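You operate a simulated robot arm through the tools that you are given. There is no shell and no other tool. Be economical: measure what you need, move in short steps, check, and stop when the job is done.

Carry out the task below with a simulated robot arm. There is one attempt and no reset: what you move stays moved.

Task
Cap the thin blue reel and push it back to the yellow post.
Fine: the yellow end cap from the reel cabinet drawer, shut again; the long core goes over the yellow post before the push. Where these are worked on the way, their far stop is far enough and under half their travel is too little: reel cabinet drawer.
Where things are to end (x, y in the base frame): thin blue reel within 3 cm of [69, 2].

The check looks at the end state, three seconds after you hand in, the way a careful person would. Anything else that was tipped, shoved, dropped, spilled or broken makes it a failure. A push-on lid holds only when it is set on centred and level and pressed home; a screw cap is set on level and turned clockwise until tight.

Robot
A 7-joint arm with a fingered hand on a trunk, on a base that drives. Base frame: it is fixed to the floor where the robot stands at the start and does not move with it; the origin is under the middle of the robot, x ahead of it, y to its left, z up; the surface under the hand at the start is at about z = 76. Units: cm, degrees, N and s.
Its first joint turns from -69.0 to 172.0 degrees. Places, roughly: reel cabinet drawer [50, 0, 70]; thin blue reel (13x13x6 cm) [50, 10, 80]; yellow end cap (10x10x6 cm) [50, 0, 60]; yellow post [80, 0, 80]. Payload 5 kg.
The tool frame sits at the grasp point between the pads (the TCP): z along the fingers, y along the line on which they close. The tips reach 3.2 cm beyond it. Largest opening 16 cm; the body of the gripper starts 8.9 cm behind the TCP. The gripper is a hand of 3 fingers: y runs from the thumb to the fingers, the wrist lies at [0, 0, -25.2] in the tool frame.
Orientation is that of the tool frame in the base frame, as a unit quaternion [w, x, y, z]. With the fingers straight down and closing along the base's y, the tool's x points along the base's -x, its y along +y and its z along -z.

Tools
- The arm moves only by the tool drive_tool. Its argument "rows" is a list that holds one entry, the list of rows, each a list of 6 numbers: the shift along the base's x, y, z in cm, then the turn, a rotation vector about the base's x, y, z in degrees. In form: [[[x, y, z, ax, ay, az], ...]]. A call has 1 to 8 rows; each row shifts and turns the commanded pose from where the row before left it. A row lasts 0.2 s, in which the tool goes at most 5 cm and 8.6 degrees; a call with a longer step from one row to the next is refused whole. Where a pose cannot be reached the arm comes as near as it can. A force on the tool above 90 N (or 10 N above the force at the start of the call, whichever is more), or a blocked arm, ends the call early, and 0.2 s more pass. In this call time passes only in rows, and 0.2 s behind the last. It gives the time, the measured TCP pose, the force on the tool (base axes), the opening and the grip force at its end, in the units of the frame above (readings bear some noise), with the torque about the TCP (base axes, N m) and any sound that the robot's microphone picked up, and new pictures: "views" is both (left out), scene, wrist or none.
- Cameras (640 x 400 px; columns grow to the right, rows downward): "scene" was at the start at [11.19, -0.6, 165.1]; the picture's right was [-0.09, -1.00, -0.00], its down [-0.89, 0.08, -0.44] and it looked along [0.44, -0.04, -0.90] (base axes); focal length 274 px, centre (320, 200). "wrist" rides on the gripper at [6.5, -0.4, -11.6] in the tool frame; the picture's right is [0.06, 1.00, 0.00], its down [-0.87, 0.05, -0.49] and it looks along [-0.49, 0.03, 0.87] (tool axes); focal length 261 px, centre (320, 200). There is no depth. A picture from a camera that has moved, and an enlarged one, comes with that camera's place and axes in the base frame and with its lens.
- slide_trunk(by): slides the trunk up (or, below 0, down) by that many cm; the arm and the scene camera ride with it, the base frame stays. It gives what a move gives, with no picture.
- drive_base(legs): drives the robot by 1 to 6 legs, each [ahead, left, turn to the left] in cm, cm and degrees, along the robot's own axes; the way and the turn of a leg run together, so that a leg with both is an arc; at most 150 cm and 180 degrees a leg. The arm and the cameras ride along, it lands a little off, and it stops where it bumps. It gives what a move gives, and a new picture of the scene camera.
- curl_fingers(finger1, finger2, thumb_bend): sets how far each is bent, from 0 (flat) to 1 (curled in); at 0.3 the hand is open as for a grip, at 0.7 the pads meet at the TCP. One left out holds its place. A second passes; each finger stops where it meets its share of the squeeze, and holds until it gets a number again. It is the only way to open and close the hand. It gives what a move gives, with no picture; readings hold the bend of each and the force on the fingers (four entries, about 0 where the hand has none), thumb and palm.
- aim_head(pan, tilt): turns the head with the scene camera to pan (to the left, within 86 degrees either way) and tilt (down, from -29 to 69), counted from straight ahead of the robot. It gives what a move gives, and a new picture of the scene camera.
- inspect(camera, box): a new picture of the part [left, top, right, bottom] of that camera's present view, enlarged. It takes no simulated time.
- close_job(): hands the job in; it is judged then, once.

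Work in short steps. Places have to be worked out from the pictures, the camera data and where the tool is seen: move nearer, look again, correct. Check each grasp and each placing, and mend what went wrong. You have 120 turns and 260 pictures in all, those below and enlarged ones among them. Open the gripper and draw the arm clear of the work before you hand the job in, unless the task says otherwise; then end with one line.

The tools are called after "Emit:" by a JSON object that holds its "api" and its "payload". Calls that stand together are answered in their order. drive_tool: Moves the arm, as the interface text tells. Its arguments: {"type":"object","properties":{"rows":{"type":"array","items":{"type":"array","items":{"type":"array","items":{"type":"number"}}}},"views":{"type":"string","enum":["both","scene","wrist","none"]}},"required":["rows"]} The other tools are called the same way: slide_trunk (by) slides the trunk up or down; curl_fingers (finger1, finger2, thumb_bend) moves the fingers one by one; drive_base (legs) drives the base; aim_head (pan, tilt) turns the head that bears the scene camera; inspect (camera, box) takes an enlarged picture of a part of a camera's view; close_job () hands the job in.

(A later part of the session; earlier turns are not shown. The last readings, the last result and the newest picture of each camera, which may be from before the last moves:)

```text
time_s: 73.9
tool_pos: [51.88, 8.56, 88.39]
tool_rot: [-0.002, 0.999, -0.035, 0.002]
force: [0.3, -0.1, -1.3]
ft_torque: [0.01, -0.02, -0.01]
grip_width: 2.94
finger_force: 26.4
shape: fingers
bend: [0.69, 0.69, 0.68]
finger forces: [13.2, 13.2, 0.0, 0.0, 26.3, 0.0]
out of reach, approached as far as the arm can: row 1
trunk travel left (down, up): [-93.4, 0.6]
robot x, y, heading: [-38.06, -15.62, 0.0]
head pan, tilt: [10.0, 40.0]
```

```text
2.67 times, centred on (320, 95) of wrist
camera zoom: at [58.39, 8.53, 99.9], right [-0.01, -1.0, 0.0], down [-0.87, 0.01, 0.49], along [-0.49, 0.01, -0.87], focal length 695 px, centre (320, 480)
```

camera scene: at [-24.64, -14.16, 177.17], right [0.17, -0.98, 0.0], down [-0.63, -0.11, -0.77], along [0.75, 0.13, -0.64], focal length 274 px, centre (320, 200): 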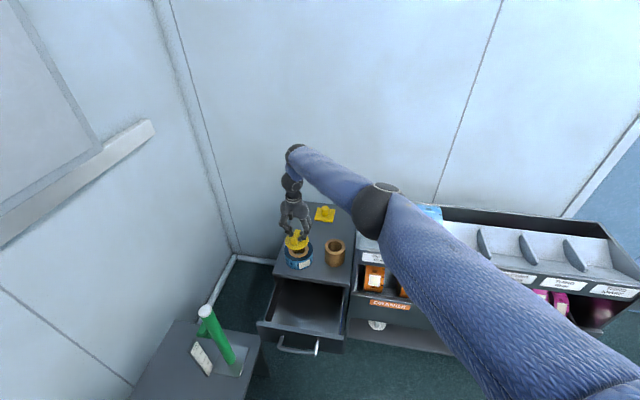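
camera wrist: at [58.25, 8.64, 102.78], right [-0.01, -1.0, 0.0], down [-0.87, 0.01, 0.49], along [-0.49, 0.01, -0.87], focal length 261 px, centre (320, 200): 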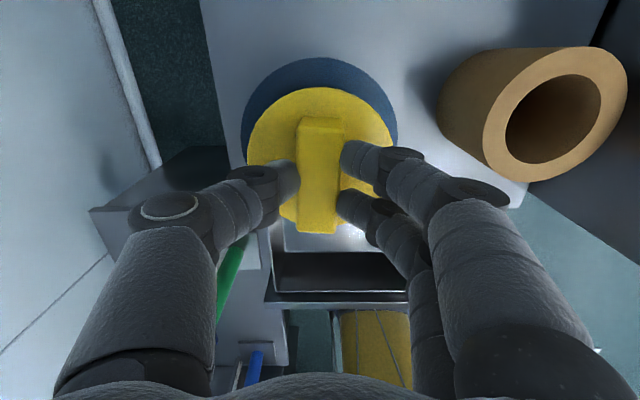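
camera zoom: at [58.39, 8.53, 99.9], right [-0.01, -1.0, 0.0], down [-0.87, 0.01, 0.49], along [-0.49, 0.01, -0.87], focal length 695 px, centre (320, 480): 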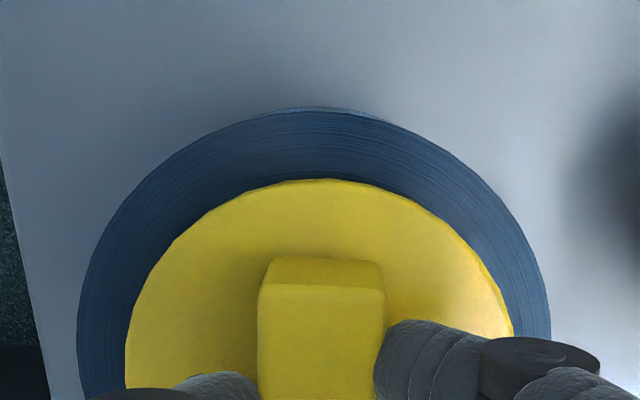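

The arm is nearly at full stretch, which makes fine motion poor. I'll lift a bit, drive forward 9 cm and bring the tool back over the reel.

Emit:
{"api": "drive_tool", "payload": {"rows": [[[0, 0, 2, 0, 0, 0], [0, 0, 2, 0, 0, 0]]], "views": "none"}}

Emit:
{"api": "drive_base", "payload": {"legs": [[9, 0, 0]]}}

Emit:
{"api": "drive_tool", "payload": {"rows": [[[-3, 0, 0, 0, 0, 0], [-3, 0, 0, 0, 0, 0], [-3, 0, 0, 0, 0, 0]]], "views": "wrist"}}

```text
time_s: 74.5
tool_pos: [51.94, 8.55, 92.24]
tool_rot: [-0.001, 0.999, -0.034, 0.001]
force: [-0.8, 0.2, -0.1]
ft_torque: [-0.03, 0.03, 0.03]
grip_width: 2.93
finger_force: 26.6
shape: fingers
bend: [0.69, 0.69, 0.68]
finger forces: [13.0, 13.1, 0.0, 0.1, 26.3, 0.1]
trunk travel left (down, up): [-93.4, 0.6]
robot x, y, heading: [-37.96, -15.42, -0.1]
head pan, tilt: [10.0, 40.0]
```

```text
time_s: 75.6
tool_pos: [60.9, 8.54, 92.17]
tool_rot: [-0.001, 0.999, -0.034, 0.0]
force: [0.5, -0.4, -0.6]
ft_torque: [-0.01, 0.02, 0.0]
grip_width: 2.91
finger_force: 26.8
shape: fingers
bend: [0.69, 0.69, 0.68]
finger forces: [13.0, 13.1, 0.0, 0.0, 26.3, 0.1]
trunk travel left (down, up): [-93.4, 0.6]
robot x, y, heading: [-29.03, -15.74, 0.1]
head pan, tilt: [10.0, 40.0]
camera scene: at [-15.48, -14.18, 176.56], right [0.17, -0.98, 0.0], down [-0.63, -0.11, -0.77], along [0.75, 0.13, -0.64], focal length 274 px, centre (320, 200)
```

scene: 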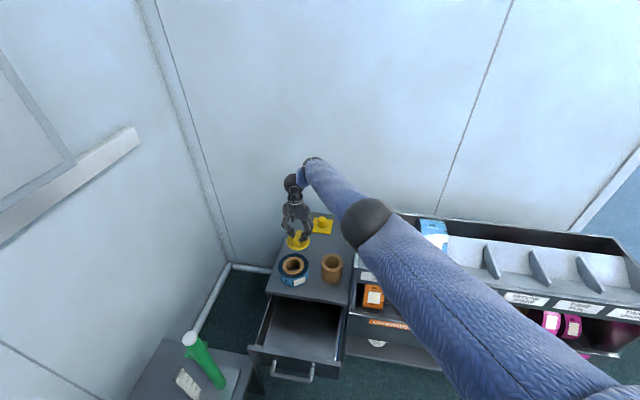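

```text
time_s: 76.4
tool_pos: [51.78, 8.63, 92.39]
tool_rot: [0.001, 0.999, -0.035, 0.0]
force: [0.2, -0.7, -0.4]
ft_torque: [-0.01, -0.03, -0.06]
grip_width: 2.96
finger_force: 25.4
shape: fingers
bend: [0.69, 0.69, 0.68]
finger forces: [12.8, 12.7, 0.0, 0.0, 25.3, 0.0]
trunk travel left (down, up): [-93.4, 0.6]
robot x, y, heading: [-29.28, -15.38, -0.1]
head pan, tilt: [10.0, 40.0]
camera wrist: at [58.34, 8.48, 104.03], right [-0.01, -1.0, 0.0], down [-0.87, 0.01, 0.49], along [-0.49, 0.01, -0.87], focal length 261 px, centre (320, 200)
```

wrist: 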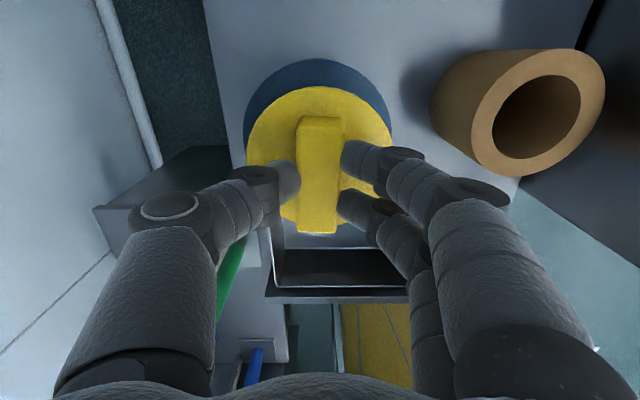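

There's slack now. I'll lower to just above contact at (51.8, 8.8).

Emit:
{"api": "drive_tool", "payload": {"rows": [[[0, 0.1, -1.5, 0, 0, 0], [0, 0.1, -1.5, 0, 0, 0], [0, 0, -1.2, 0, 0, 0]]], "views": "none"}}

Emit:
{"api": "inspect", "payload": {"camera": "wrist", "box": [200, 20, 440, 170]}}

```text
time_s: 77.2
tool_pos: [51.95, 8.91, 88.02]
tool_rot: [-0.001, 0.999, -0.035, 0.001]
force: [0.4, 0.7, -0.7]
ft_torque: [-0.03, -0.01, -0.01]
grip_width: 2.93
finger_force: 25.7
shape: fingers
bend: [0.69, 0.69, 0.68]
finger forces: [12.7, 12.7, 0.0, 0.0, 25.3, 0.1]
trunk travel left (down, up): [-93.4, 0.6]
robot x, y, heading: [-28.79, -16.03, 0.1]
head pan, tilt: [10.0, 40.0]
```

```text
2.67 times, centred on (320, 95) of wrist
camera zoom: at [58.47, 8.76, 99.67], right [-0.01, -1.0, 0.0], down [-0.87, 0.01, 0.49], along [-0.49, 0.01, -0.87], focal length 695 px, centre (320, 480)
```

zoom: 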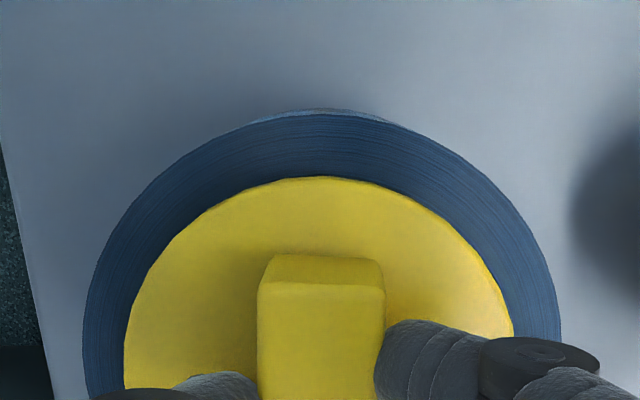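

Centred within about 1 mm. I'll press down gently.

Emit:
{"api": "drive_tool", "payload": {"rows": [[[-0.1, -0.05, -0.4, 0, 0, 0], [0, 0, -0.4, 0, 0, 0], [0, 0, -0.4, 0, 0, 0]]], "views": "none"}}

Emit:
{"api": "inspect", "payload": {"camera": "scene", "box": [250, 220, 350, 300]}}

```text
time_s: 78.0
tool_pos: [51.81, 8.77, 87.31]
tool_rot: [-0.002, 0.999, -0.035, 0.002]
force: [1.8, -0.9, 27.5]
ft_torque: [0.02, -0.07, 0.02]
grip_width: 2.88
finger_force: 32.1
shape: fingers
bend: [0.7, 0.7, 0.69]
finger forces: [16.0, 16.1, 0.0, 0.1, 31.2, 0.1]
trunk travel left (down, up): [-93.4, 0.6]
robot x, y, heading: [-28.73, -15.9, -0.1]
head pan, tilt: [10.0, 40.0]
```

```text
5.00 times, centred on (300, 260) of scene
camera zoom: at [-15.93, -14.27, 176.65], right [0.17, -0.98, 0.0], down [-0.63, -0.11, -0.77], along [0.76, 0.13, -0.64], focal length 1372 px, centre (420, -100)
```

zoom: 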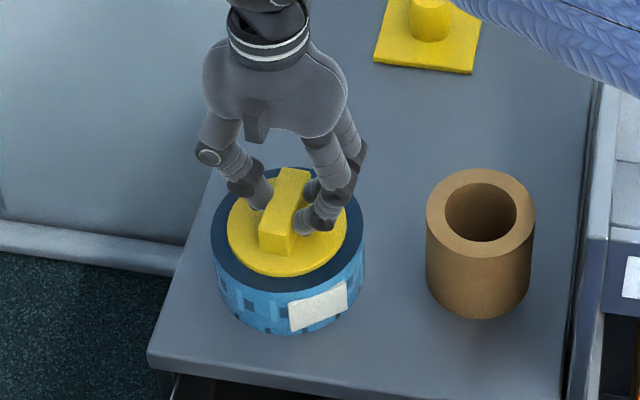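

Contact, with 27 N upward. I'll press home with more force.

Emit:
{"api": "drive_tool", "payload": {"rows": [[[0, 0, -0.5, 0, 0, 0], [0, 0, -0.5, 0, 0, 0], [0, 0, -0.5, 0, 0, 0]]], "views": "none"}}

Emit:
{"api": "inspect", "payload": {"camera": "scene", "box": [250, 220, 350, 300]}}

Emit:
{"api": "inspect", "payload": {"camera": "wrist", "box": [200, 20, 440, 170]}}

```text
time_s: 78.8
tool_pos: [51.52, 8.85, 85.99]
tool_rot: [-0.002, 0.999, -0.035, 0.003]
force: [-7.7, -3.0, 65.3]
ft_torque: [-0.07, 0.41, 0.03]
grip_width: 2.94
finger_force: 51.0
shape: fingers
bend: [0.71, 0.71, 0.72]
finger forces: [21.8, 29.1, 0.1, 0.0, 50.8, 0.1]
trunk travel left (down, up): [-93.4, 0.6]
robot x, y, heading: [-28.76, -15.6, -0.2]
head pan, tilt: [10.0, 40.0]
```

```text
5.00 times, centred on (300, 260) of scene
camera zoom: at [-16.38, -14.38, 176.68], right [0.17, -0.98, 0.0], down [-0.63, -0.11, -0.77], along [0.76, 0.13, -0.64], focal length 1372 px, centre (420, -100)
```

zoom: 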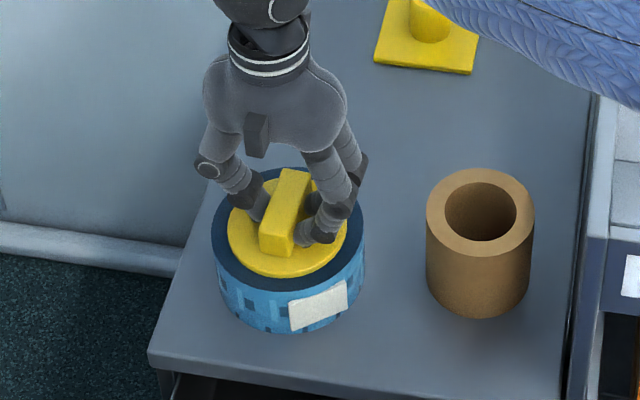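

```text
2.67 times, centred on (320, 95) of wrist
camera zoom: at [57.97, 8.72, 97.62], right [-0.01, -1.0, 0.0], down [-0.87, 0.0, 0.49], along [-0.49, 0.01, -0.87], focal length 695 px, centre (320, 480)
```

zoom: 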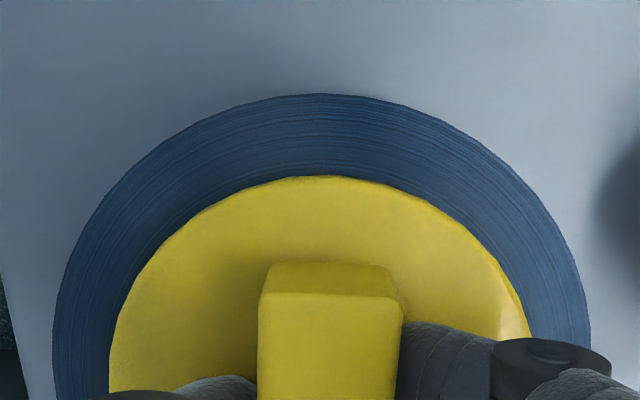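

The fingers slid down the fin and now press on the disc. I'll check closely whether the disc sits flush.

Emit:
{"api": "inspect", "payload": {"camera": "scene", "box": [286, 245, 326, 290]}}

```text
8.89 times, centred on (306, 268) of scene
camera zoom: at [-16.38, -14.38, 176.68], right [0.17, -0.98, 0.0], down [-0.63, -0.11, -0.77], along [0.76, 0.13, -0.64], focal length 2439 px, centre (444, -400)
```

zoom: 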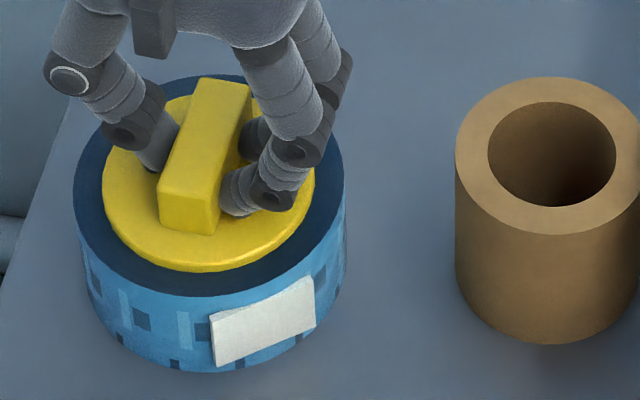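

The geometry shows the disc flush and concentric with the reel. I'll give one more firm push, then open.

Emit:
{"api": "drive_tool", "payload": {"rows": [[[0, 0, -0.3, 0, 0, 0], [0, 0, -0.3, 0, 0, 0]]], "views": "none"}}

Emit:
{"api": "curl_fingers", "payload": {"finger1": 0.6, "finger2": 0.6, "thumb_bend": 0.6}}

Emit:
{"api": "inspect", "payload": {"camera": "scene", "box": [286, 245, 326, 290]}}

```text
time_s: 79.4
tool_pos: [51.88, 9.15, 85.96]
tool_rot: [-0.004, 0.999, -0.033, 0.005]
force: [-10.0, -3.6, 61.9]
ft_torque: [-0.03, 0.73, 0.04]
grip_width: 2.94
finger_force: 53.0
shape: fingers
bend: [0.71, 0.72, 0.72]
finger forces: [24.1, 31.4, 0.0, 0.1, 49.8, 0.1]
trunk travel left (down, up): [-93.4, 0.6]
robot x, y, heading: [-29.07, -15.47, -0.4]
head pan, tilt: [10.0, 40.0]
stopped in row 2: the force on the tool passed its limit at 94 N (the readings are from after the stop); the commanded pose is now the measured one
```

```text
time_s: 80.4
tool_pos: [51.84, 8.99, 86.1]
tool_rot: [-0.004, 0.999, -0.033, 0.008]
force: [6.5, 3.5, 88.9]
ft_torque: [0.7, 0.2, -0.11]
grip_width: 3.13
finger_force: 49.5
shape: fingers
bend: [0.68, 0.69, 0.65]
finger forces: [18.7, 21.1, 0.0, 0.1, 59.6, 0.1]
trunk travel left (down, up): [-93.4, 0.6]
robot x, y, heading: [-29.12, -15.66, 0.1]
head pan, tilt: [10.0, 40.0]
```

```text
8.89 times, centred on (306, 268) of scene
camera zoom: at [-16.53, -14.43, 176.68], right [0.17, -0.98, 0.0], down [-0.63, -0.11, -0.77], along [0.76, 0.13, -0.64], focal length 2439 px, centre (444, -400)
```

zoom: 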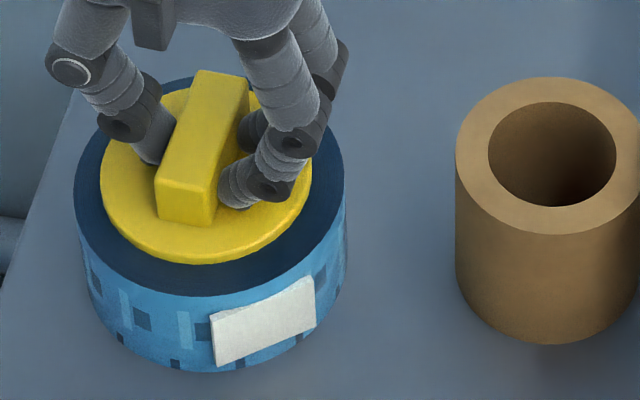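

The cap seems to have shifted a little. I'll relieve the load by lifting and look.

Emit:
{"api": "drive_tool", "payload": {"rows": [[[0, 0, 0.8, 0, 0, 0], [0, 0, 0.8, 0, 0, 0]]], "views": "none"}}

Emit:
{"api": "inspect", "payload": {"camera": "scene", "box": [286, 245, 326, 290]}}

Emit:
{"api": "inspect", "payload": {"camera": "wrist", "box": [200, 20, 440, 170]}}

```text
time_s: 81.0
tool_pos: [51.74, 8.55, 86.51]
tool_rot: [0.0, 0.999, -0.035, 0.002]
force: [-0.7, -0.4, 7.5]
ft_torque: [0.06, 0.0, 0.01]
grip_width: 4.3
finger_force: 3.2
shape: fingers
bend: [0.61, 0.61, 0.61]
finger forces: [1.1, 1.4, 0.0, 0.0, 4.4, 0.1]
trunk travel left (down, up): [-93.4, 0.6]
robot x, y, heading: [-29.09, -15.68, -0.1]
head pan, tilt: [10.0, 40.0]
```

```text
8.89 times, centred on (306, 268) of scene
camera zoom: at [-15.78, -14.25, 176.46], right [0.17, -0.98, 0.0], down [-0.63, -0.11, -0.77], along [0.75, 0.13, -0.64], focal length 2439 px, centre (444, -400)
```

zoom: 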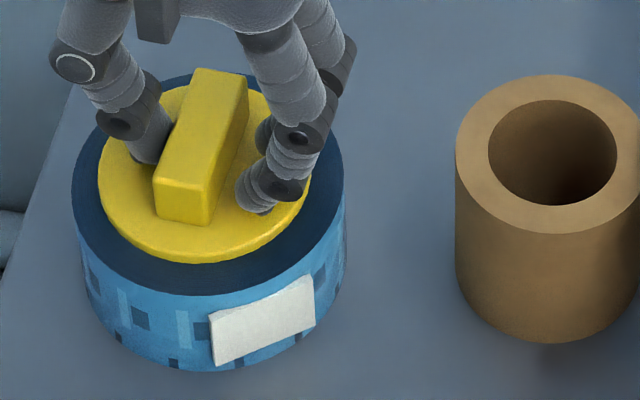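

```text
2.67 times, centred on (320, 95) of wrist
camera zoom: at [58.3, 8.56, 98.1], right [-0.01, -1.0, 0.0], down [-0.87, 0.01, 0.49], along [-0.49, 0.0, -0.87], focal length 695 px, centre (320, 480)
```

zoom: 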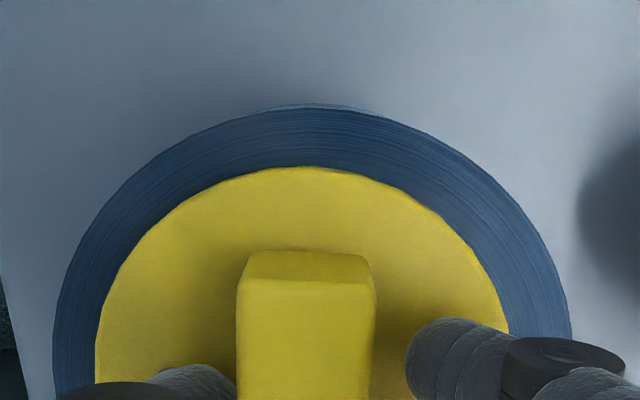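

The cap is 3 mm or so off centre (+x, +y). I'll regrip the fin, nudge it back and look before pressing.

Emit:
{"api": "curl_fingers", "payload": {"finger1": 0.72, "finger2": 0.72, "thumb_bend": 0.72}}

Emit:
{"api": "drive_tool", "payload": {"rows": [[[-0.3, 0, 0, 0, 0, 0]]], "views": "none"}}

Emit:
{"api": "inspect", "payload": {"camera": "scene", "box": [286, 245, 326, 290]}}

Emit:
{"api": "inspect", "payload": {"camera": "wrist", "box": [200, 20, 440, 170]}}

```text
time_s: 82.0
tool_pos: [52.04, 9.09, 86.84]
tool_rot: [-0.002, 0.999, -0.034, 0.003]
force: [0.4, -0.3, -0.5]
ft_torque: [0.0, -0.01, -0.01]
grip_width: 3.05
finger_force: 16.0
shape: fingers
bend: [0.68, 0.68, 0.67]
finger forces: [8.0, 8.1, 0.0, 0.1, 16.1, 0.1]
trunk travel left (down, up): [-93.4, 0.6]
robot x, y, heading: [-29.22, -15.72, 0.4]
head pan, tilt: [10.0, 40.0]
```

```text
time_s: 82.4
tool_pos: [51.52, 8.93, 86.96]
tool_rot: [-0.003, 0.999, -0.035, 0.003]
force: [-0.3, -0.2, -2.0]
ft_torque: [-0.04, -0.01, -0.01]
grip_width: 3.06
finger_force: 16.5
shape: fingers
bend: [0.68, 0.68, 0.67]
finger forces: [8.0, 8.0, 0.0, 0.0, 16.2, 0.1]
trunk travel left (down, up): [-93.4, 0.6]
robot x, y, heading: [-29.08, -15.38, -0.0]
head pan, tilt: [10.0, 40.0]
```

```text
8.89 times, centred on (306, 268) of scene
camera zoom: at [-15.69, -14.2, 176.58], right [0.17, -0.98, 0.0], down [-0.63, -0.11, -0.77], along [0.75, 0.13, -0.64], focal length 2439 px, centre (444, -400)
```

zoom: 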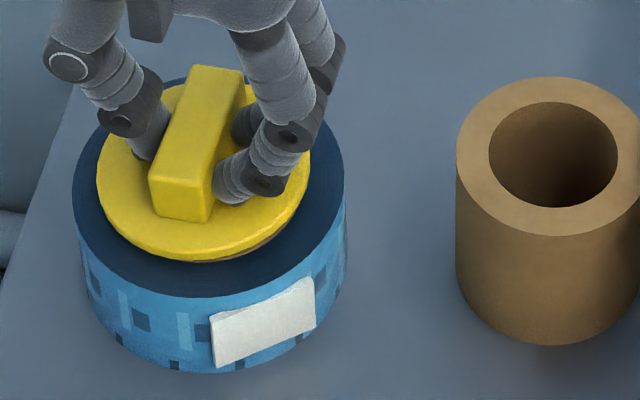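

```text
2.67 times, centred on (320, 95) of wrist
camera zoom: at [58.12, 8.86, 98.52], right [-0.01, -1.0, 0.0], down [-0.87, 0.0, 0.49], along [-0.49, 0.01, -0.87], focal length 695 px, centre (320, 480)
```

zoom: 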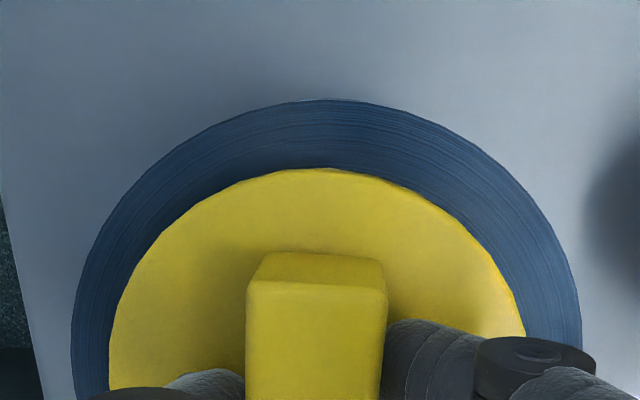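

The cap is still free, not seated. It's about 2 mm off toward +y and good in x. I'll correct y and look again.

Emit:
{"api": "drive_tool", "payload": {"rows": [[[0, -0.2, 0.3, 0, 0, 0]]], "views": "none"}}

Emit:
{"api": "inspect", "payload": {"camera": "scene", "box": [286, 245, 326, 290]}}

Emit:
{"api": "inspect", "payload": {"camera": "wrist", "box": [200, 20, 440, 170]}}

```text
time_s: 82.8
tool_pos: [51.52, 8.74, 87.16]
tool_rot: [-0.003, 0.999, -0.035, 0.003]
force: [0.0, 1.4, -0.8]
ft_torque: [-0.01, 0.02, 0.03]
grip_width: 3.03
finger_force: 16.4
shape: fingers
bend: [0.68, 0.68, 0.67]
finger forces: [8.0, 8.1, 0.1, 0.0, 16.1, 0.0]
trunk travel left (down, up): [-93.4, 0.6]
robot x, y, heading: [-29.1, -15.39, -0.0]
head pan, tilt: [10.0, 40.0]
```

```text
8.89 times, centred on (306, 268) of scene
camera zoom: at [-15.68, -14.21, 176.58], right [0.17, -0.98, 0.0], down [-0.63, -0.11, -0.77], along [0.75, 0.13, -0.64], focal length 2439 px, centre (444, -400)
```

zoom: 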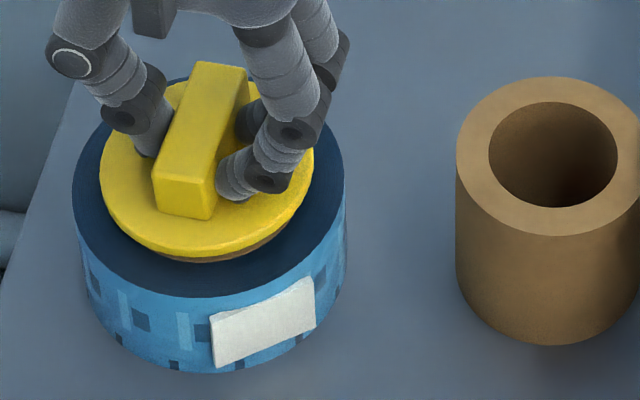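

```text
2.67 times, centred on (320, 95) of wrist
camera zoom: at [58.11, 8.65, 98.82], right [-0.01, -1.0, -0.01], down [-0.87, 0.0, 0.49], along [-0.49, 0.01, -0.87], focal length 695 px, centre (320, 480)
```

zoom: 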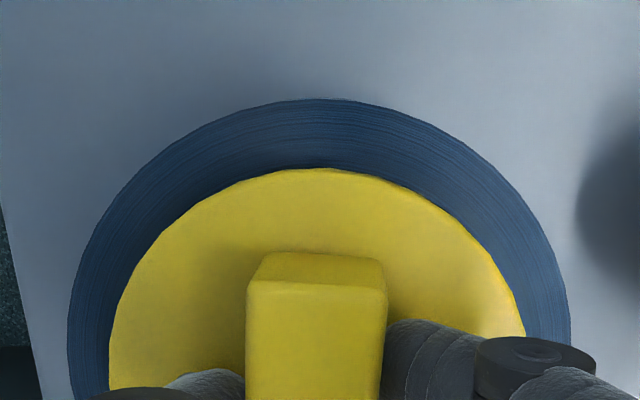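

It's well centred now. I'll press straight down again in steps.

Emit:
{"api": "drive_tool", "payload": {"rows": [[[0, 0, -0.4, 0, 0, 0], [0, 0, -0.4, 0, 0, 0], [0, 0, -0.3, 0, 0, 0]]], "views": "none"}}

Emit:
{"api": "inspect", "payload": {"camera": "scene", "box": [286, 245, 326, 290]}}

Emit:
{"api": "inspect", "payload": {"camera": "wrist", "box": [200, 20, 440, 170]}}

```text
time_s: 83.6
tool_pos: [51.66, 8.92, 86.22]
tool_rot: [-0.003, 0.999, -0.036, 0.004]
force: [0.7, -0.2, 10.4]
ft_torque: [0.1, 0.01, 0.03]
grip_width: 3.04
finger_force: 18.2
shape: fingers
bend: [0.68, 0.68, 0.68]
finger forces: [9.2, 9.3, 0.0, 0.1, 17.9, 0.0]
trunk travel left (down, up): [-93.4, 0.6]
robot x, y, heading: [-29.15, -15.86, -0.2]
head pan, tilt: [10.0, 40.0]
```

```text
8.89 times, centred on (306, 268) of scene
camera zoom: at [-15.81, -14.23, 176.61], right [0.17, -0.98, 0.0], down [-0.63, -0.11, -0.77], along [0.75, 0.13, -0.64], focal length 2439 px, centre (444, -400)
```

zoom: 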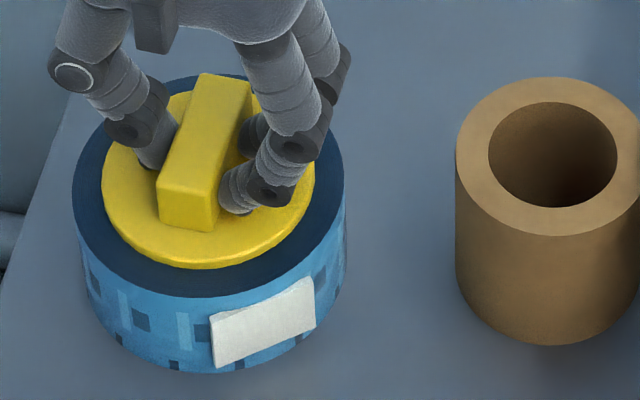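

```text
2.67 times, centred on (320, 95) of wrist
camera zoom: at [58.09, 8.64, 97.87], right [-0.01, -1.0, -0.01], down [-0.87, 0.0, 0.49], along [-0.49, 0.01, -0.87], focal length 695 px, centre (320, 480)
```

zoom: 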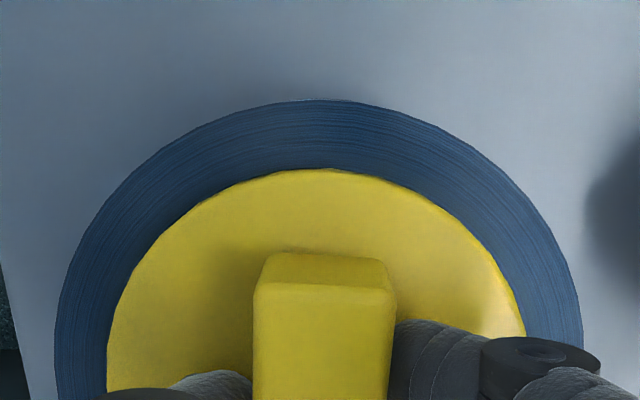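

Centred in y, maybe 2 mm off in x. I'll nudge -0.15 and press firmly.

Emit:
{"api": "drive_tool", "payload": {"rows": [[[-0.15, 0, -0.3, 0, 0, 0], [0, 0, -0.5, 0, 0, 0], [0, 0, -0.5, 0, 0, 0], [0, 0, -0.5, 0, 0, 0], [0, 0, -0.4, 0, 0, 0]]], "views": "none"}}

Emit:
{"api": "inspect", "payload": {"camera": "scene", "box": [286, 245, 326, 290]}}

```text
time_s: 84.4
tool_pos: [51.75, 9.12, 85.99]
tool_rot: [-0.005, 0.999, -0.034, 0.007]
force: [-7.3, -5.4, 58.0]
ft_torque: [0.06, 0.45, 0.08]
grip_width: 3.04
finger_force: 44.8
shape: fingers
bend: [0.7, 0.71, 0.7]
finger forces: [20.8, 26.4, 0.0, 0.0, 42.5, 0.0]
trunk travel left (down, up): [-93.4, 0.6]
robot x, y, heading: [-29.39, -15.87, -0.0]
head pan, tilt: [10.0, 40.0]
stopped in row 4: the force on the tool passed its limit at 95 N (the readings are from after the stop); the commanded pose is now the measured one
```

```text
8.89 times, centred on (306, 268) of scene
camera zoom: at [-16.14, -14.37, 176.62], right [0.17, -0.99, 0.0], down [-0.63, -0.11, -0.77], along [0.76, 0.13, -0.64], focal length 2439 px, centre (444, -400)
```

zoom: 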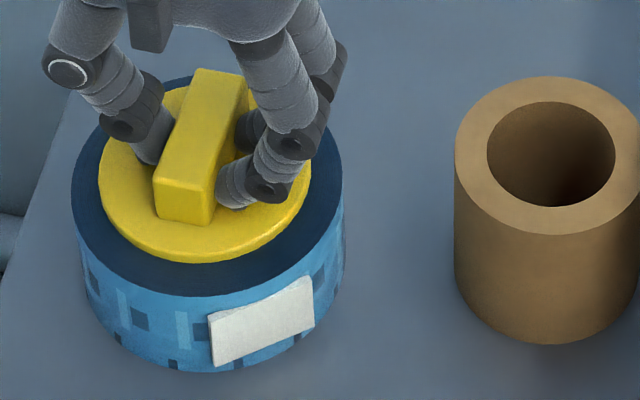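

The disc looks flush but shifted a few mm again. I'll test whether it's latched by lifting gently with the grip.

Emit:
{"api": "drive_tool", "payload": {"rows": [[[-0.1, -0.1, 0.7, 0, 0, 0], [0, 0, 0.4, 0, 0, 0]]], "views": "none"}}

Emit:
{"api": "inspect", "payload": {"camera": "scene", "box": [286, 245, 326, 290]}}

```text
time_s: 85.0
tool_pos: [51.67, 8.64, 86.31]
tool_rot: [-0.003, 0.999, -0.035, 0.004]
force: [-0.4, 0.7, 0.3]
ft_torque: [0.07, -0.01, -0.02]
grip_width: 3.05
finger_force: 14.9
shape: fingers
bend: [0.69, 0.69, 0.68]
finger forces: [7.4, 7.6, 0.0, 0.0, 15.1, 0.0]
trunk travel left (down, up): [-93.4, 0.6]
robot x, y, heading: [-28.92, -15.64, -0.2]
head pan, tilt: [10.0, 40.0]
```

```text
8.89 times, centred on (306, 268) of scene
camera zoom: at [-15.72, -14.19, 176.5], right [0.17, -0.98, 0.0], down [-0.63, -0.11, -0.77], along [0.75, 0.13, -0.64], focal length 2439 px, centre (444, -400)
```

zoom: 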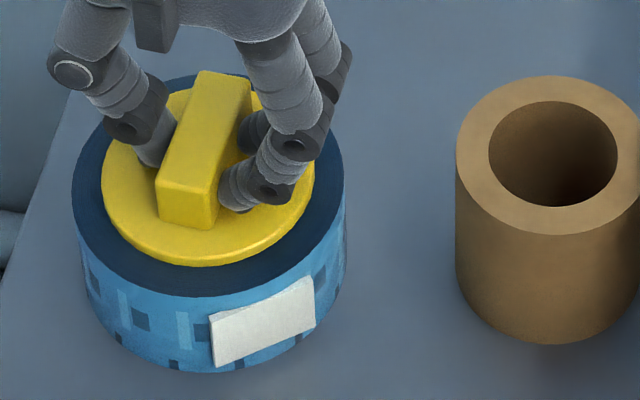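

The cap follows the hand, so it isn't latched. During the first press, at about 65 N and centred, it looked flush, and the harder push then kicked it sideways. I'll check centring and press to a moderate force.

Emit:
{"api": "drive_tool", "payload": {"rows": [[[-0.2, 0.05, 0, 0, 0, 0]]], "views": "none"}}

Emit:
{"api": "inspect", "payload": {"camera": "scene", "box": [286, 245, 326, 290]}}

Emit:
{"api": "inspect", "payload": {"camera": "wrist", "box": [200, 20, 440, 170]}}

```text
time_s: 85.4
tool_pos: [51.54, 8.82, 86.5]
tool_rot: [-0.005, 0.999, -0.034, 0.005]
force: [-0.2, -0.4, -0.2]
ft_torque: [-0.01, -0.01, 0.02]
grip_width: 3.07
finger_force: 15.6
shape: fingers
bend: [0.69, 0.69, 0.68]
finger forces: [7.2, 7.6, 0.0, 0.1, 14.8, 0.0]
trunk travel left (down, up): [-93.4, 0.6]
robot x, y, heading: [-28.93, -15.15, -0.2]
head pan, tilt: [10.0, 40.0]
```

```text
8.89 times, centred on (306, 268) of scene
camera zoom: at [-15.68, -14.19, 176.56], right [0.17, -0.99, 0.0], down [-0.63, -0.11, -0.77], along [0.75, 0.13, -0.64], focal length 2439 px, centre (444, -400)
```

zoom: 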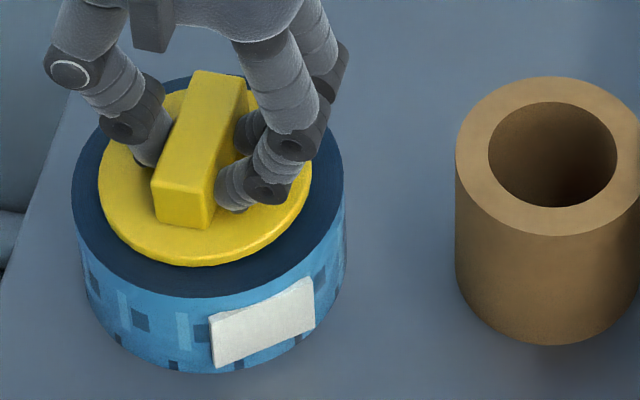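

```text
2.67 times, centred on (320, 95) of wrist
camera zoom: at [57.97, 8.69, 98.14], right [-0.01, -1.0, -0.01], down [-0.88, 0.0, 0.48], along [-0.48, 0.01, -0.88], focal length 695 px, centre (320, 480)
```

zoom: 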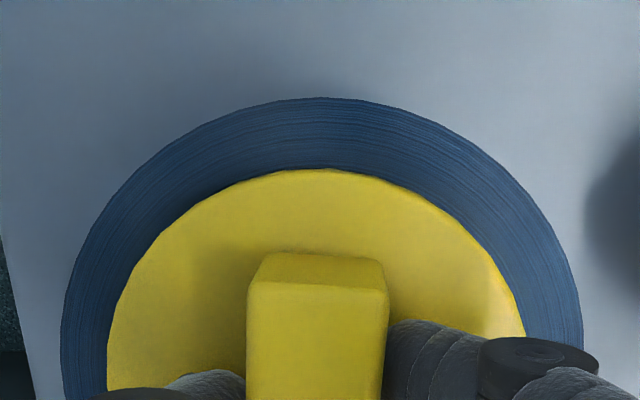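

y is about 1.5 mm off and x about 1 mm. I'll correct and press in one go, to about 60 N.

Emit:
{"api": "drive_tool", "payload": {"rows": [[[-0.15, -0.15, 0, 0, 0, 0], [0, 0, -0.3, 0, 0, 0], [0, 0, -0.3, 0, 0, 0], [0, 0, -0.3, 0, 0, 0]]], "views": "none"}}

Emit:
{"api": "inspect", "payload": {"camera": "scene", "box": [286, 245, 326, 290]}}

Emit:
{"api": "inspect", "payload": {"camera": "wrist", "box": [200, 20, 440, 170]}}

```text
time_s: 86.4
tool_pos: [51.44, 8.85, 86.1]
tool_rot: [-0.006, 0.999, -0.035, 0.007]
force: [2.6, -0.9, 40.3]
ft_torque: [0.51, 0.14, -0.03]
grip_width: 3.05
finger_force: 33.1
shape: fingers
bend: [0.69, 0.7, 0.69]
finger forces: [11.4, 17.0, 0.1, 0.0, 38.6, 0.0]
trunk travel left (down, up): [-93.4, 0.6]
robot x, y, heading: [-29.09, -15.48, -0.1]
head pan, tilt: [10.0, 40.0]
```

```text
8.89 times, centred on (306, 268) of scene
camera zoom: at [-16.06, -14.32, 176.68], right [0.17, -0.99, 0.0], down [-0.63, -0.11, -0.77], along [0.76, 0.13, -0.64], focal length 2439 px, centre (444, -400)
```

zoom: 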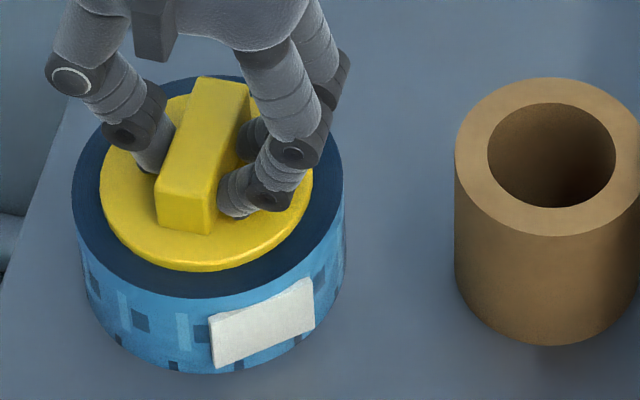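

```text
2.67 times, centred on (320, 95) of wrist
camera zoom: at [57.82, 8.59, 97.83], right [-0.01, -1.0, -0.01], down [-0.88, 0.0, 0.48], along [-0.48, 0.01, -0.88], focal length 695 px, centre (320, 480)
```

zoom: 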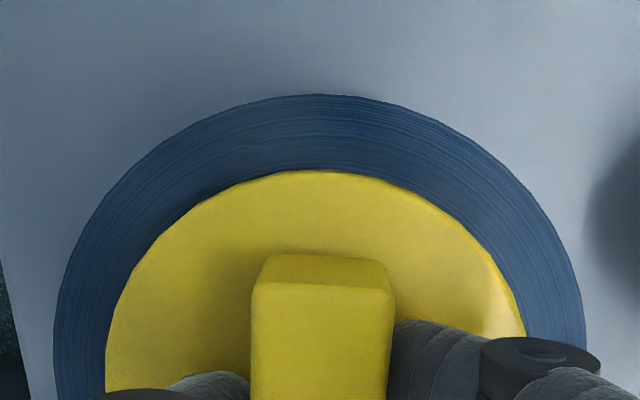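

Nearly concentric now. A last y tweak and up to ~70 N.

Emit:
{"api": "drive_tool", "payload": {"rows": [[[0, -0.1, -0.2, 0, 0, 0], [0, 0, -0.2, 0, 0, 0]]], "views": "none"}}

Emit:
{"api": "inspect", "payload": {"camera": "scene", "box": [286, 245, 326, 290]}}

```text
time_s: 87.0
tool_pos: [51.42, 8.56, 86.01]
tool_rot: [-0.006, 0.999, -0.034, 0.01]
force: [7.8, 2.8, 80.7]
ft_torque: [1.32, 0.22, -0.09]
grip_width: 3.05
finger_force: 53.1
shape: fingers
bend: [0.7, 0.71, 0.7]
finger forces: [16.3, 23.0, 0.1, 0.1, 67.4, 0.0]
trunk travel left (down, up): [-93.4, 0.6]
robot x, y, heading: [-29.07, -15.6, 0.1]
head pan, tilt: [10.0, 40.0]
```

```text
8.89 times, centred on (306, 268) of scene
camera zoom: at [-16.4, -14.42, 176.72], right [0.17, -0.98, 0.0], down [-0.63, -0.11, -0.77], along [0.76, 0.13, -0.64], focal length 2439 px, centre (444, -400)
```

zoom: 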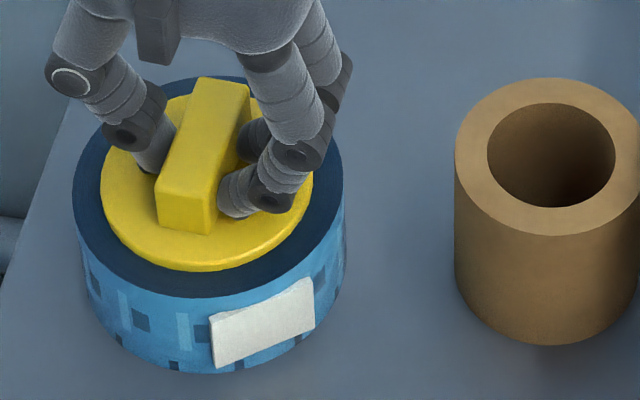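

80 N with the cap concentric. I'll unload and try a gentle pull to test the hold.

Emit:
{"api": "drive_tool", "payload": {"rows": [[[0, 0, 0.5, 0, 0, 0], [0, 0, 0.4, 0, 0, 0]]], "views": "none"}}

Emit:
{"api": "drive_tool", "payload": {"rows": [[[0, 0, 0.4, 0, 0, 0]]], "views": "none"}}

Emit:
{"api": "inspect", "payload": {"camera": "scene", "box": [286, 245, 326, 290]}}

```text
time_s: 87.6
tool_pos: [51.09, 8.47, 86.15]
tool_rot: [-0.003, 0.999, -0.035, 0.005]
force: [4.7, 3.3, 33.8]
ft_torque: [0.77, -0.15, -0.09]
grip_width: 3.03
finger_force: 32.3
shape: fingers
bend: [0.7, 0.7, 0.7]
finger forces: [10.7, 10.5, 0.0, 0.0, 43.4, 0.1]
trunk travel left (down, up): [-93.4, 0.6]
robot x, y, heading: [-29.08, -15.49, -0.3]
head pan, tilt: [10.0, 40.0]
```

```text
time_s: 88.0
tool_pos: [51.29, 8.55, 86.2]
tool_rot: [-0.003, 0.999, -0.034, 0.004]
force: [-0.6, 0.4, 1.8]
ft_torque: [0.15, 0.0, -0.02]
grip_width: 3.07
finger_force: 16.6
shape: fingers
bend: [0.69, 0.69, 0.68]
finger forces: [7.7, 7.4, 0.0, 0.0, 17.8, 0.0]
trunk travel left (down, up): [-93.4, 0.6]
robot x, y, heading: [-29.29, -15.53, 0.0]
head pan, tilt: [10.0, 40.0]
```

```text
8.89 times, centred on (306, 268) of scene
camera zoom: at [-15.68, -14.19, 176.5], right [0.17, -0.99, 0.0], down [-0.63, -0.11, -0.77], along [0.75, 0.13, -0.64], focal length 2439 px, centre (444, -400)
```

zoom: 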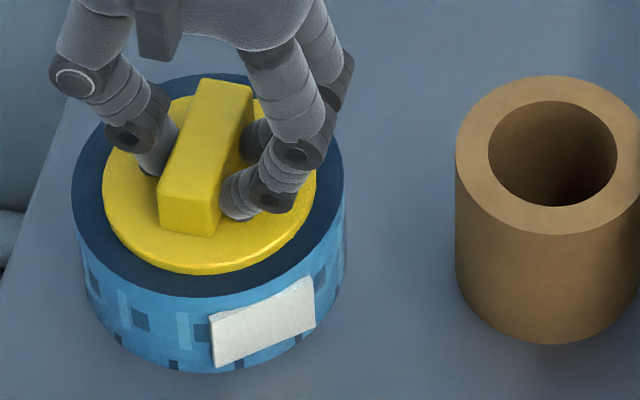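

I'll continue the gentle pull by 0.6 cm to see whether it lifts.

Emit:
{"api": "drive_tool", "payload": {"rows": [[[0.1, 0, 0.3, 0, 0, 0], [0.1, 0, 0.3, 0, 0, 0]]], "views": "none"}}

Emit:
{"api": "inspect", "payload": {"camera": "scene", "box": [286, 245, 326, 290]}}

```text
time_s: 88.6
tool_pos: [51.58, 8.6, 87.07]
tool_rot: [-0.005, 0.999, -0.035, 0.005]
force: [0.1, 0.7, -0.6]
ft_torque: [-0.02, 0.02, 0.02]
grip_width: 3.06
finger_force: 15.3
shape: fingers
bend: [0.69, 0.69, 0.68]
finger forces: [7.5, 7.4, 0.1, 0.0, 14.9, 0.1]
trunk travel left (down, up): [-93.4, 0.6]
robot x, y, heading: [-28.84, -15.77, -0.2]
head pan, tilt: [10.0, 40.0]
```

```text
8.89 times, centred on (306, 268) of scene
camera zoom: at [-15.7, -14.2, 176.57], right [0.17, -0.99, 0.0], down [-0.63, -0.11, -0.77], along [0.75, 0.13, -0.64], focal length 2439 px, centre (444, -400)
```

zoom: 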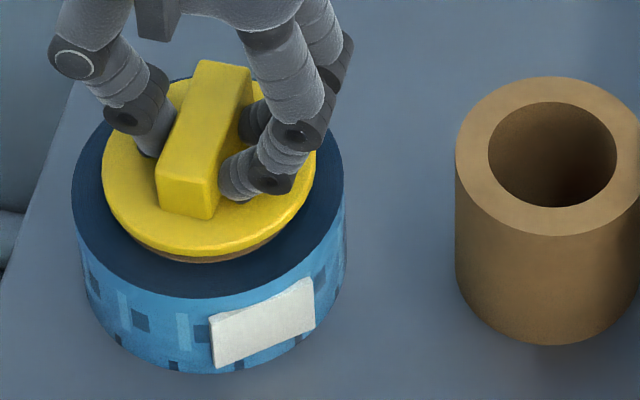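

It lifts freely, so it's not latched yet. I'll set it down centred, let go, and then press on the fin top with closed fingers so the load is central.

Emit:
{"api": "drive_tool", "payload": {"rows": [[[-0.1, 0.1, -0.4, 0, 0, 0], [0, 0, -0.4, 0, 0, 0], [0, 0, -0.2, 0, 0, 0]]], "views": "none"}}

Emit:
{"api": "inspect", "payload": {"camera": "scene", "box": [286, 245, 326, 290]}}

Emit:
{"api": "inspect", "payload": {"camera": "wrist", "box": [200, 20, 440, 170]}}

```text
time_s: 89.4
tool_pos: [51.46, 8.68, 86.29]
tool_rot: [-0.003, 0.999, -0.035, 0.007]
force: [0.3, -1.5, 7.3]
ft_torque: [0.3, 0.04, -0.03]
grip_width: 3.09
finger_force: 19.7
shape: fingers
bend: [0.69, 0.69, 0.68]
finger forces: [8.2, 8.1, 0.0, 0.0, 22.0, 0.0]
trunk travel left (down, up): [-93.4, 0.6]
robot x, y, heading: [-28.87, -15.47, 0.0]
head pan, tilt: [10.0, 40.0]
```

```text
8.89 times, centred on (306, 268) of scene
camera zoom: at [-15.76, -14.23, 176.6], right [0.17, -0.99, 0.0], down [-0.63, -0.11, -0.77], along [0.75, 0.13, -0.64], focal length 2439 px, centre (444, -400)
```

zoom: 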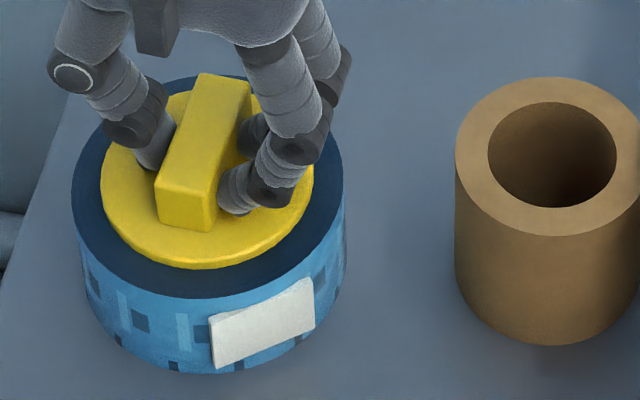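

```text
2.67 times, centred on (320, 95) of wrist
camera zoom: at [57.99, 8.54, 97.89], right [-0.01, -1.0, -0.01], down [-0.88, 0.0, 0.48], along [-0.48, 0.01, -0.88], focal length 695 px, centre (320, 480)
```

zoom: 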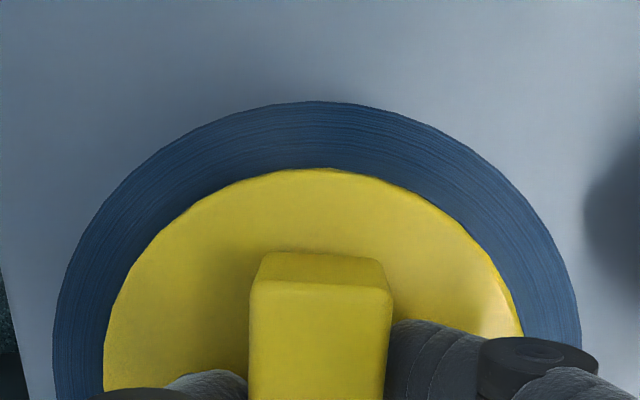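

It's flush, with x about 2 mm high. I'll nudge -0.2 in x and look again after the opening.

Emit:
{"api": "drive_tool", "payload": {"rows": [[[-0.2, -0.05, 0, 0, 0, 0], [0, 0, 0.1, 0, 0, 0]]], "views": "none"}}

Emit:
{"api": "curl_fingers", "payload": {"finger1": 0.6, "finger2": 0.6, "thumb_bend": 0.6}}

Emit:
{"api": "drive_tool", "payload": {"rows": [[[0, 0, 1.5, 0, 0, 0], [0, 0, 2, 0, 0, 0], [0, 0, 2, 0, 0, 0]]], "views": "wrist"}}

Emit:
{"api": "inspect", "payload": {"camera": "scene", "box": [286, 245, 326, 290]}}

```text
time_s: 90.0
tool_pos: [51.23, 8.61, 86.21]
tool_rot: [-0.003, 0.999, -0.035, 0.006]
force: [0.5, -0.1, 6.8]
ft_torque: [0.3, 0.0, -0.05]
grip_width: 3.08
finger_force: 18.7
shape: fingers
bend: [0.69, 0.69, 0.68]
finger forces: [8.0, 7.5, 0.0, 0.0, 22.5, 0.0]
trunk travel left (down, up): [-93.4, 0.6]
robot x, y, heading: [-29.12, -15.9, 0.0]
head pan, tilt: [10.0, 40.0]
```

```text
time_s: 91.0
tool_pos: [51.39, 8.74, 86.53]
tool_rot: [-0.004, 0.999, -0.035, 0.007]
force: [4.1, 0.9, 30.0]
ft_torque: [0.25, 0.02, -0.07]
grip_width: 3.9
finger_force: 14.7
shape: fingers
bend: [0.62, 0.63, 0.62]
finger forces: [6.0, 7.5, 0.1, 0.0, 16.4, 0.0]
trunk travel left (down, up): [-93.4, 0.6]
robot x, y, heading: [-29.25, -15.95, 0.0]
head pan, tilt: [10.0, 40.0]
```

```text
time_s: 91.8
tool_pos: [51.26, 8.56, 91.53]
tool_rot: [-0.006, 0.999, -0.035, 0.004]
force: [-0.2, -0.9, -0.1]
ft_torque: [0.02, 0.02, -0.01]
grip_width: 4.64
finger_force: 0.1
shape: fingers
bend: [0.6, 0.6, 0.6]
finger forces: [0.1, 0.0, 0.0, 0.0, 0.1, 0.1]
trunk travel left (down, up): [-93.4, 0.6]
robot x, y, heading: [-29.19, -15.75, 0.0]
head pan, tilt: [10.0, 40.0]
camera wrist: at [57.76, 8.46, 103.26], right [-0.01, -1.0, -0.01], down [-0.88, 0.0, 0.48], along [-0.48, 0.01, -0.88], focal length 261 px, centre (320, 200)
```

wrist: 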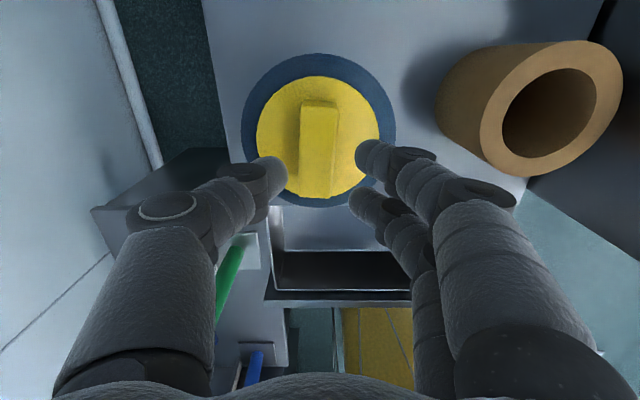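

```text
8.89 times, centred on (306, 268) of scene
camera zoom: at [-15.63, -14.2, 176.56], right [0.17, -0.98, 0.0], down [-0.63, -0.11, -0.77], along [0.75, 0.13, -0.64], focal length 2439 px, centre (444, -400)
```

zoom: 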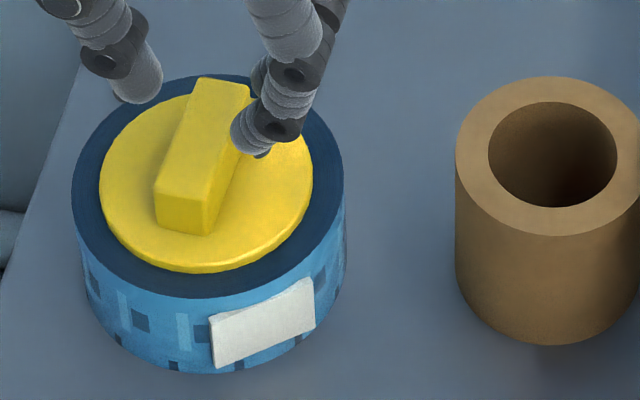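

Now the cap rests on the reel with the full outline visible. I'll zoom for a precise centring and level check.

Emit:
{"api": "inspect", "payload": {"camera": "wrist", "box": [220, 40, 420, 220]}}

```text
2.22 times, centred on (320, 130) of wrist
camera zoom: at [57.76, 8.46, 103.26], right [-0.01, -1.0, -0.01], down [-0.88, 0.0, 0.48], along [-0.48, 0.01, -0.88], focal length 579 px, centre (320, 356)
```

zoom: 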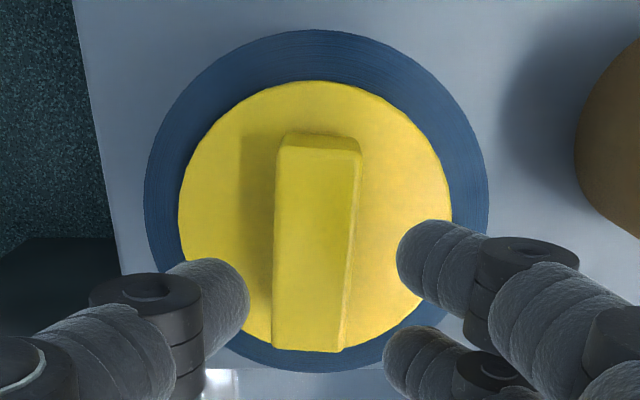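

The cap is centred within about 1 mm: both read x≈51.8, y≈8.6. I'll close the fingers above the fin and press on its top.

Emit:
{"api": "drive_tool", "payload": {"rows": [[[0.5, 0.05, 0.8, 0, 0, 0]]], "views": "none"}}

Emit:
{"api": "curl_fingers", "payload": {"finger1": 0.72, "finger2": 0.72, "thumb_bend": 0.72}}

Emit:
{"api": "drive_tool", "payload": {"rows": [[[0, 0, -1, 0, 0, 0], [0, 0, -0.8, 0, 0, 0]]], "views": "wrist"}}

Emit:
{"api": "inspect", "payload": {"camera": "scene", "box": [286, 245, 326, 290]}}

```text
time_s: 92.2
tool_pos: [51.81, 8.62, 92.41]
tool_rot: [-0.004, 0.999, -0.035, 0.004]
force: [-1.0, -0.4, -0.3]
ft_torque: [-0.04, -0.02, 0.01]
grip_width: 4.66
finger_force: 0.1
shape: fingers
bend: [0.6, 0.6, 0.6]
finger forces: [0.0, 0.0, 0.0, 0.1, 0.0, 0.0]
trunk travel left (down, up): [-93.4, 0.6]
robot x, y, heading: [-28.78, -15.75, -0.0]
head pan, tilt: [10.0, 40.0]
```

```text
time_s: 93.2
tool_pos: [51.92, 8.69, 92.48]
tool_rot: [-0.004, 0.999, -0.035, 0.006]
force: [-0.7, -0.9, 1.1]
ft_torque: [-0.03, -0.04, 0.01]
grip_width: 0.65
finger_force: 0.1
shape: fingers
bend: [0.72, 0.72, 0.72]
finger forces: [0.1, 0.0, 0.0, 0.1, 0.0, 0.0]
trunk travel left (down, up): [-93.4, 0.6]
robot x, y, heading: [-29.16, -15.76, -0.1]
head pan, tilt: [10.0, 40.0]
```

```text
time_s: 93.8
tool_pos: [51.81, 8.75, 90.72]
tool_rot: [-0.004, 0.999, -0.035, 0.006]
force: [0.1, 0.4, 0.4]
ft_torque: [0.0, -0.01, 0.0]
grip_width: 0.66
finger_force: 0.1
shape: fingers
bend: [0.72, 0.72, 0.72]
finger forces: [0.0, 0.1, 0.1, 0.0, 0.0, 0.1]
trunk travel left (down, up): [-93.4, 0.6]
robot x, y, heading: [-28.93, -15.74, 0.1]
head pan, tilt: [10.0, 40.0]
camera wrist: at [58.27, 8.59, 102.34], right [-0.01, -1.0, -0.01], down [-0.88, 0.0, 0.48], along [-0.48, 0.01, -0.88], focal length 261 px, centre (320, 200)
```

wrist: 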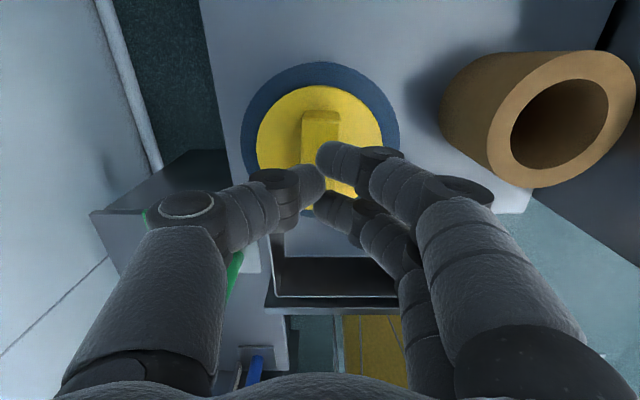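

```text
8.89 times, centred on (306, 268) of scene
camera zoom: at [-15.67, -14.18, 176.58], right [0.17, -0.99, 0.0], down [-0.63, -0.11, -0.77], along [0.75, 0.13, -0.64], focal length 2439 px, centre (444, -400)
```

zoom: 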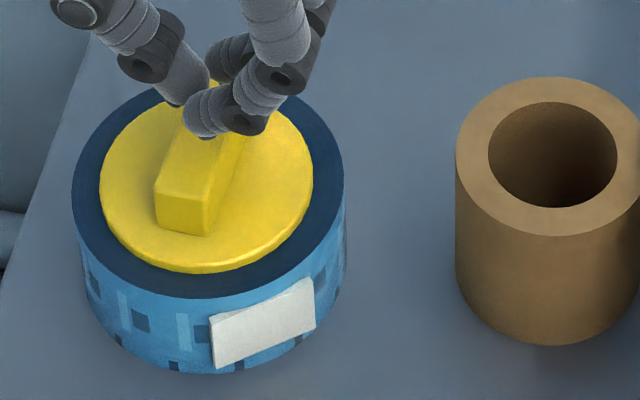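

The closed tips are above the fin's middle. I'll press down gradually.

Emit:
{"api": "drive_tool", "payload": {"rows": [[[0, 0, -0.5, 0, 0, 0], [0, 0, -0.5, 0, 0, 0], [0, 0, -0.3, 0, 0, 0], [0, 0, -0.3, 0, 0, 0], [0, 0, -0.3, 0, 0, 0]]], "views": "none"}}

Emit:
{"api": "inspect", "payload": {"camera": "scene", "box": [286, 245, 326, 290]}}

```text
time_s: 95.0
tool_pos: [51.84, 8.68, 88.8]
tool_rot: [-0.004, 0.999, -0.035, 0.006]
force: [0.2, 0.2, 0.7]
ft_torque: [0.04, 0.0, -0.04]
grip_width: 0.64
finger_force: 0.7
shape: fingers
bend: [0.72, 0.72, 0.72]
finger forces: [0.0, 0.0, 0.0, 0.1, 1.5, 0.1]
trunk travel left (down, up): [-93.4, 0.6]
robot x, y, heading: [-29.0, -15.73, 0.1]
head pan, tilt: [10.0, 40.0]
```

```text
8.89 times, centred on (306, 268) of scene
camera zoom: at [-15.7, -14.19, 176.58], right [0.17, -0.99, 0.0], down [-0.63, -0.11, -0.77], along [0.75, 0.13, -0.64], focal length 2439 px, centre (444, -400)
```

zoom: 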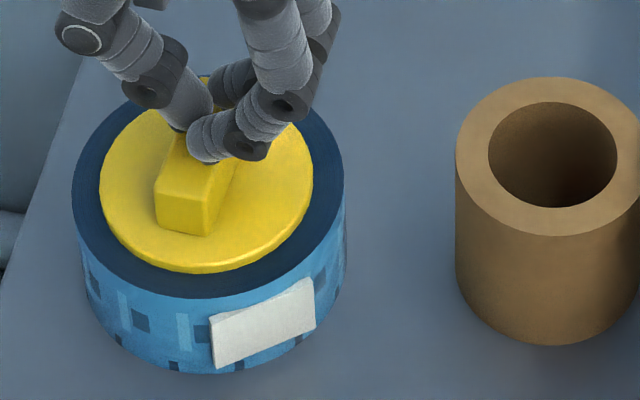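

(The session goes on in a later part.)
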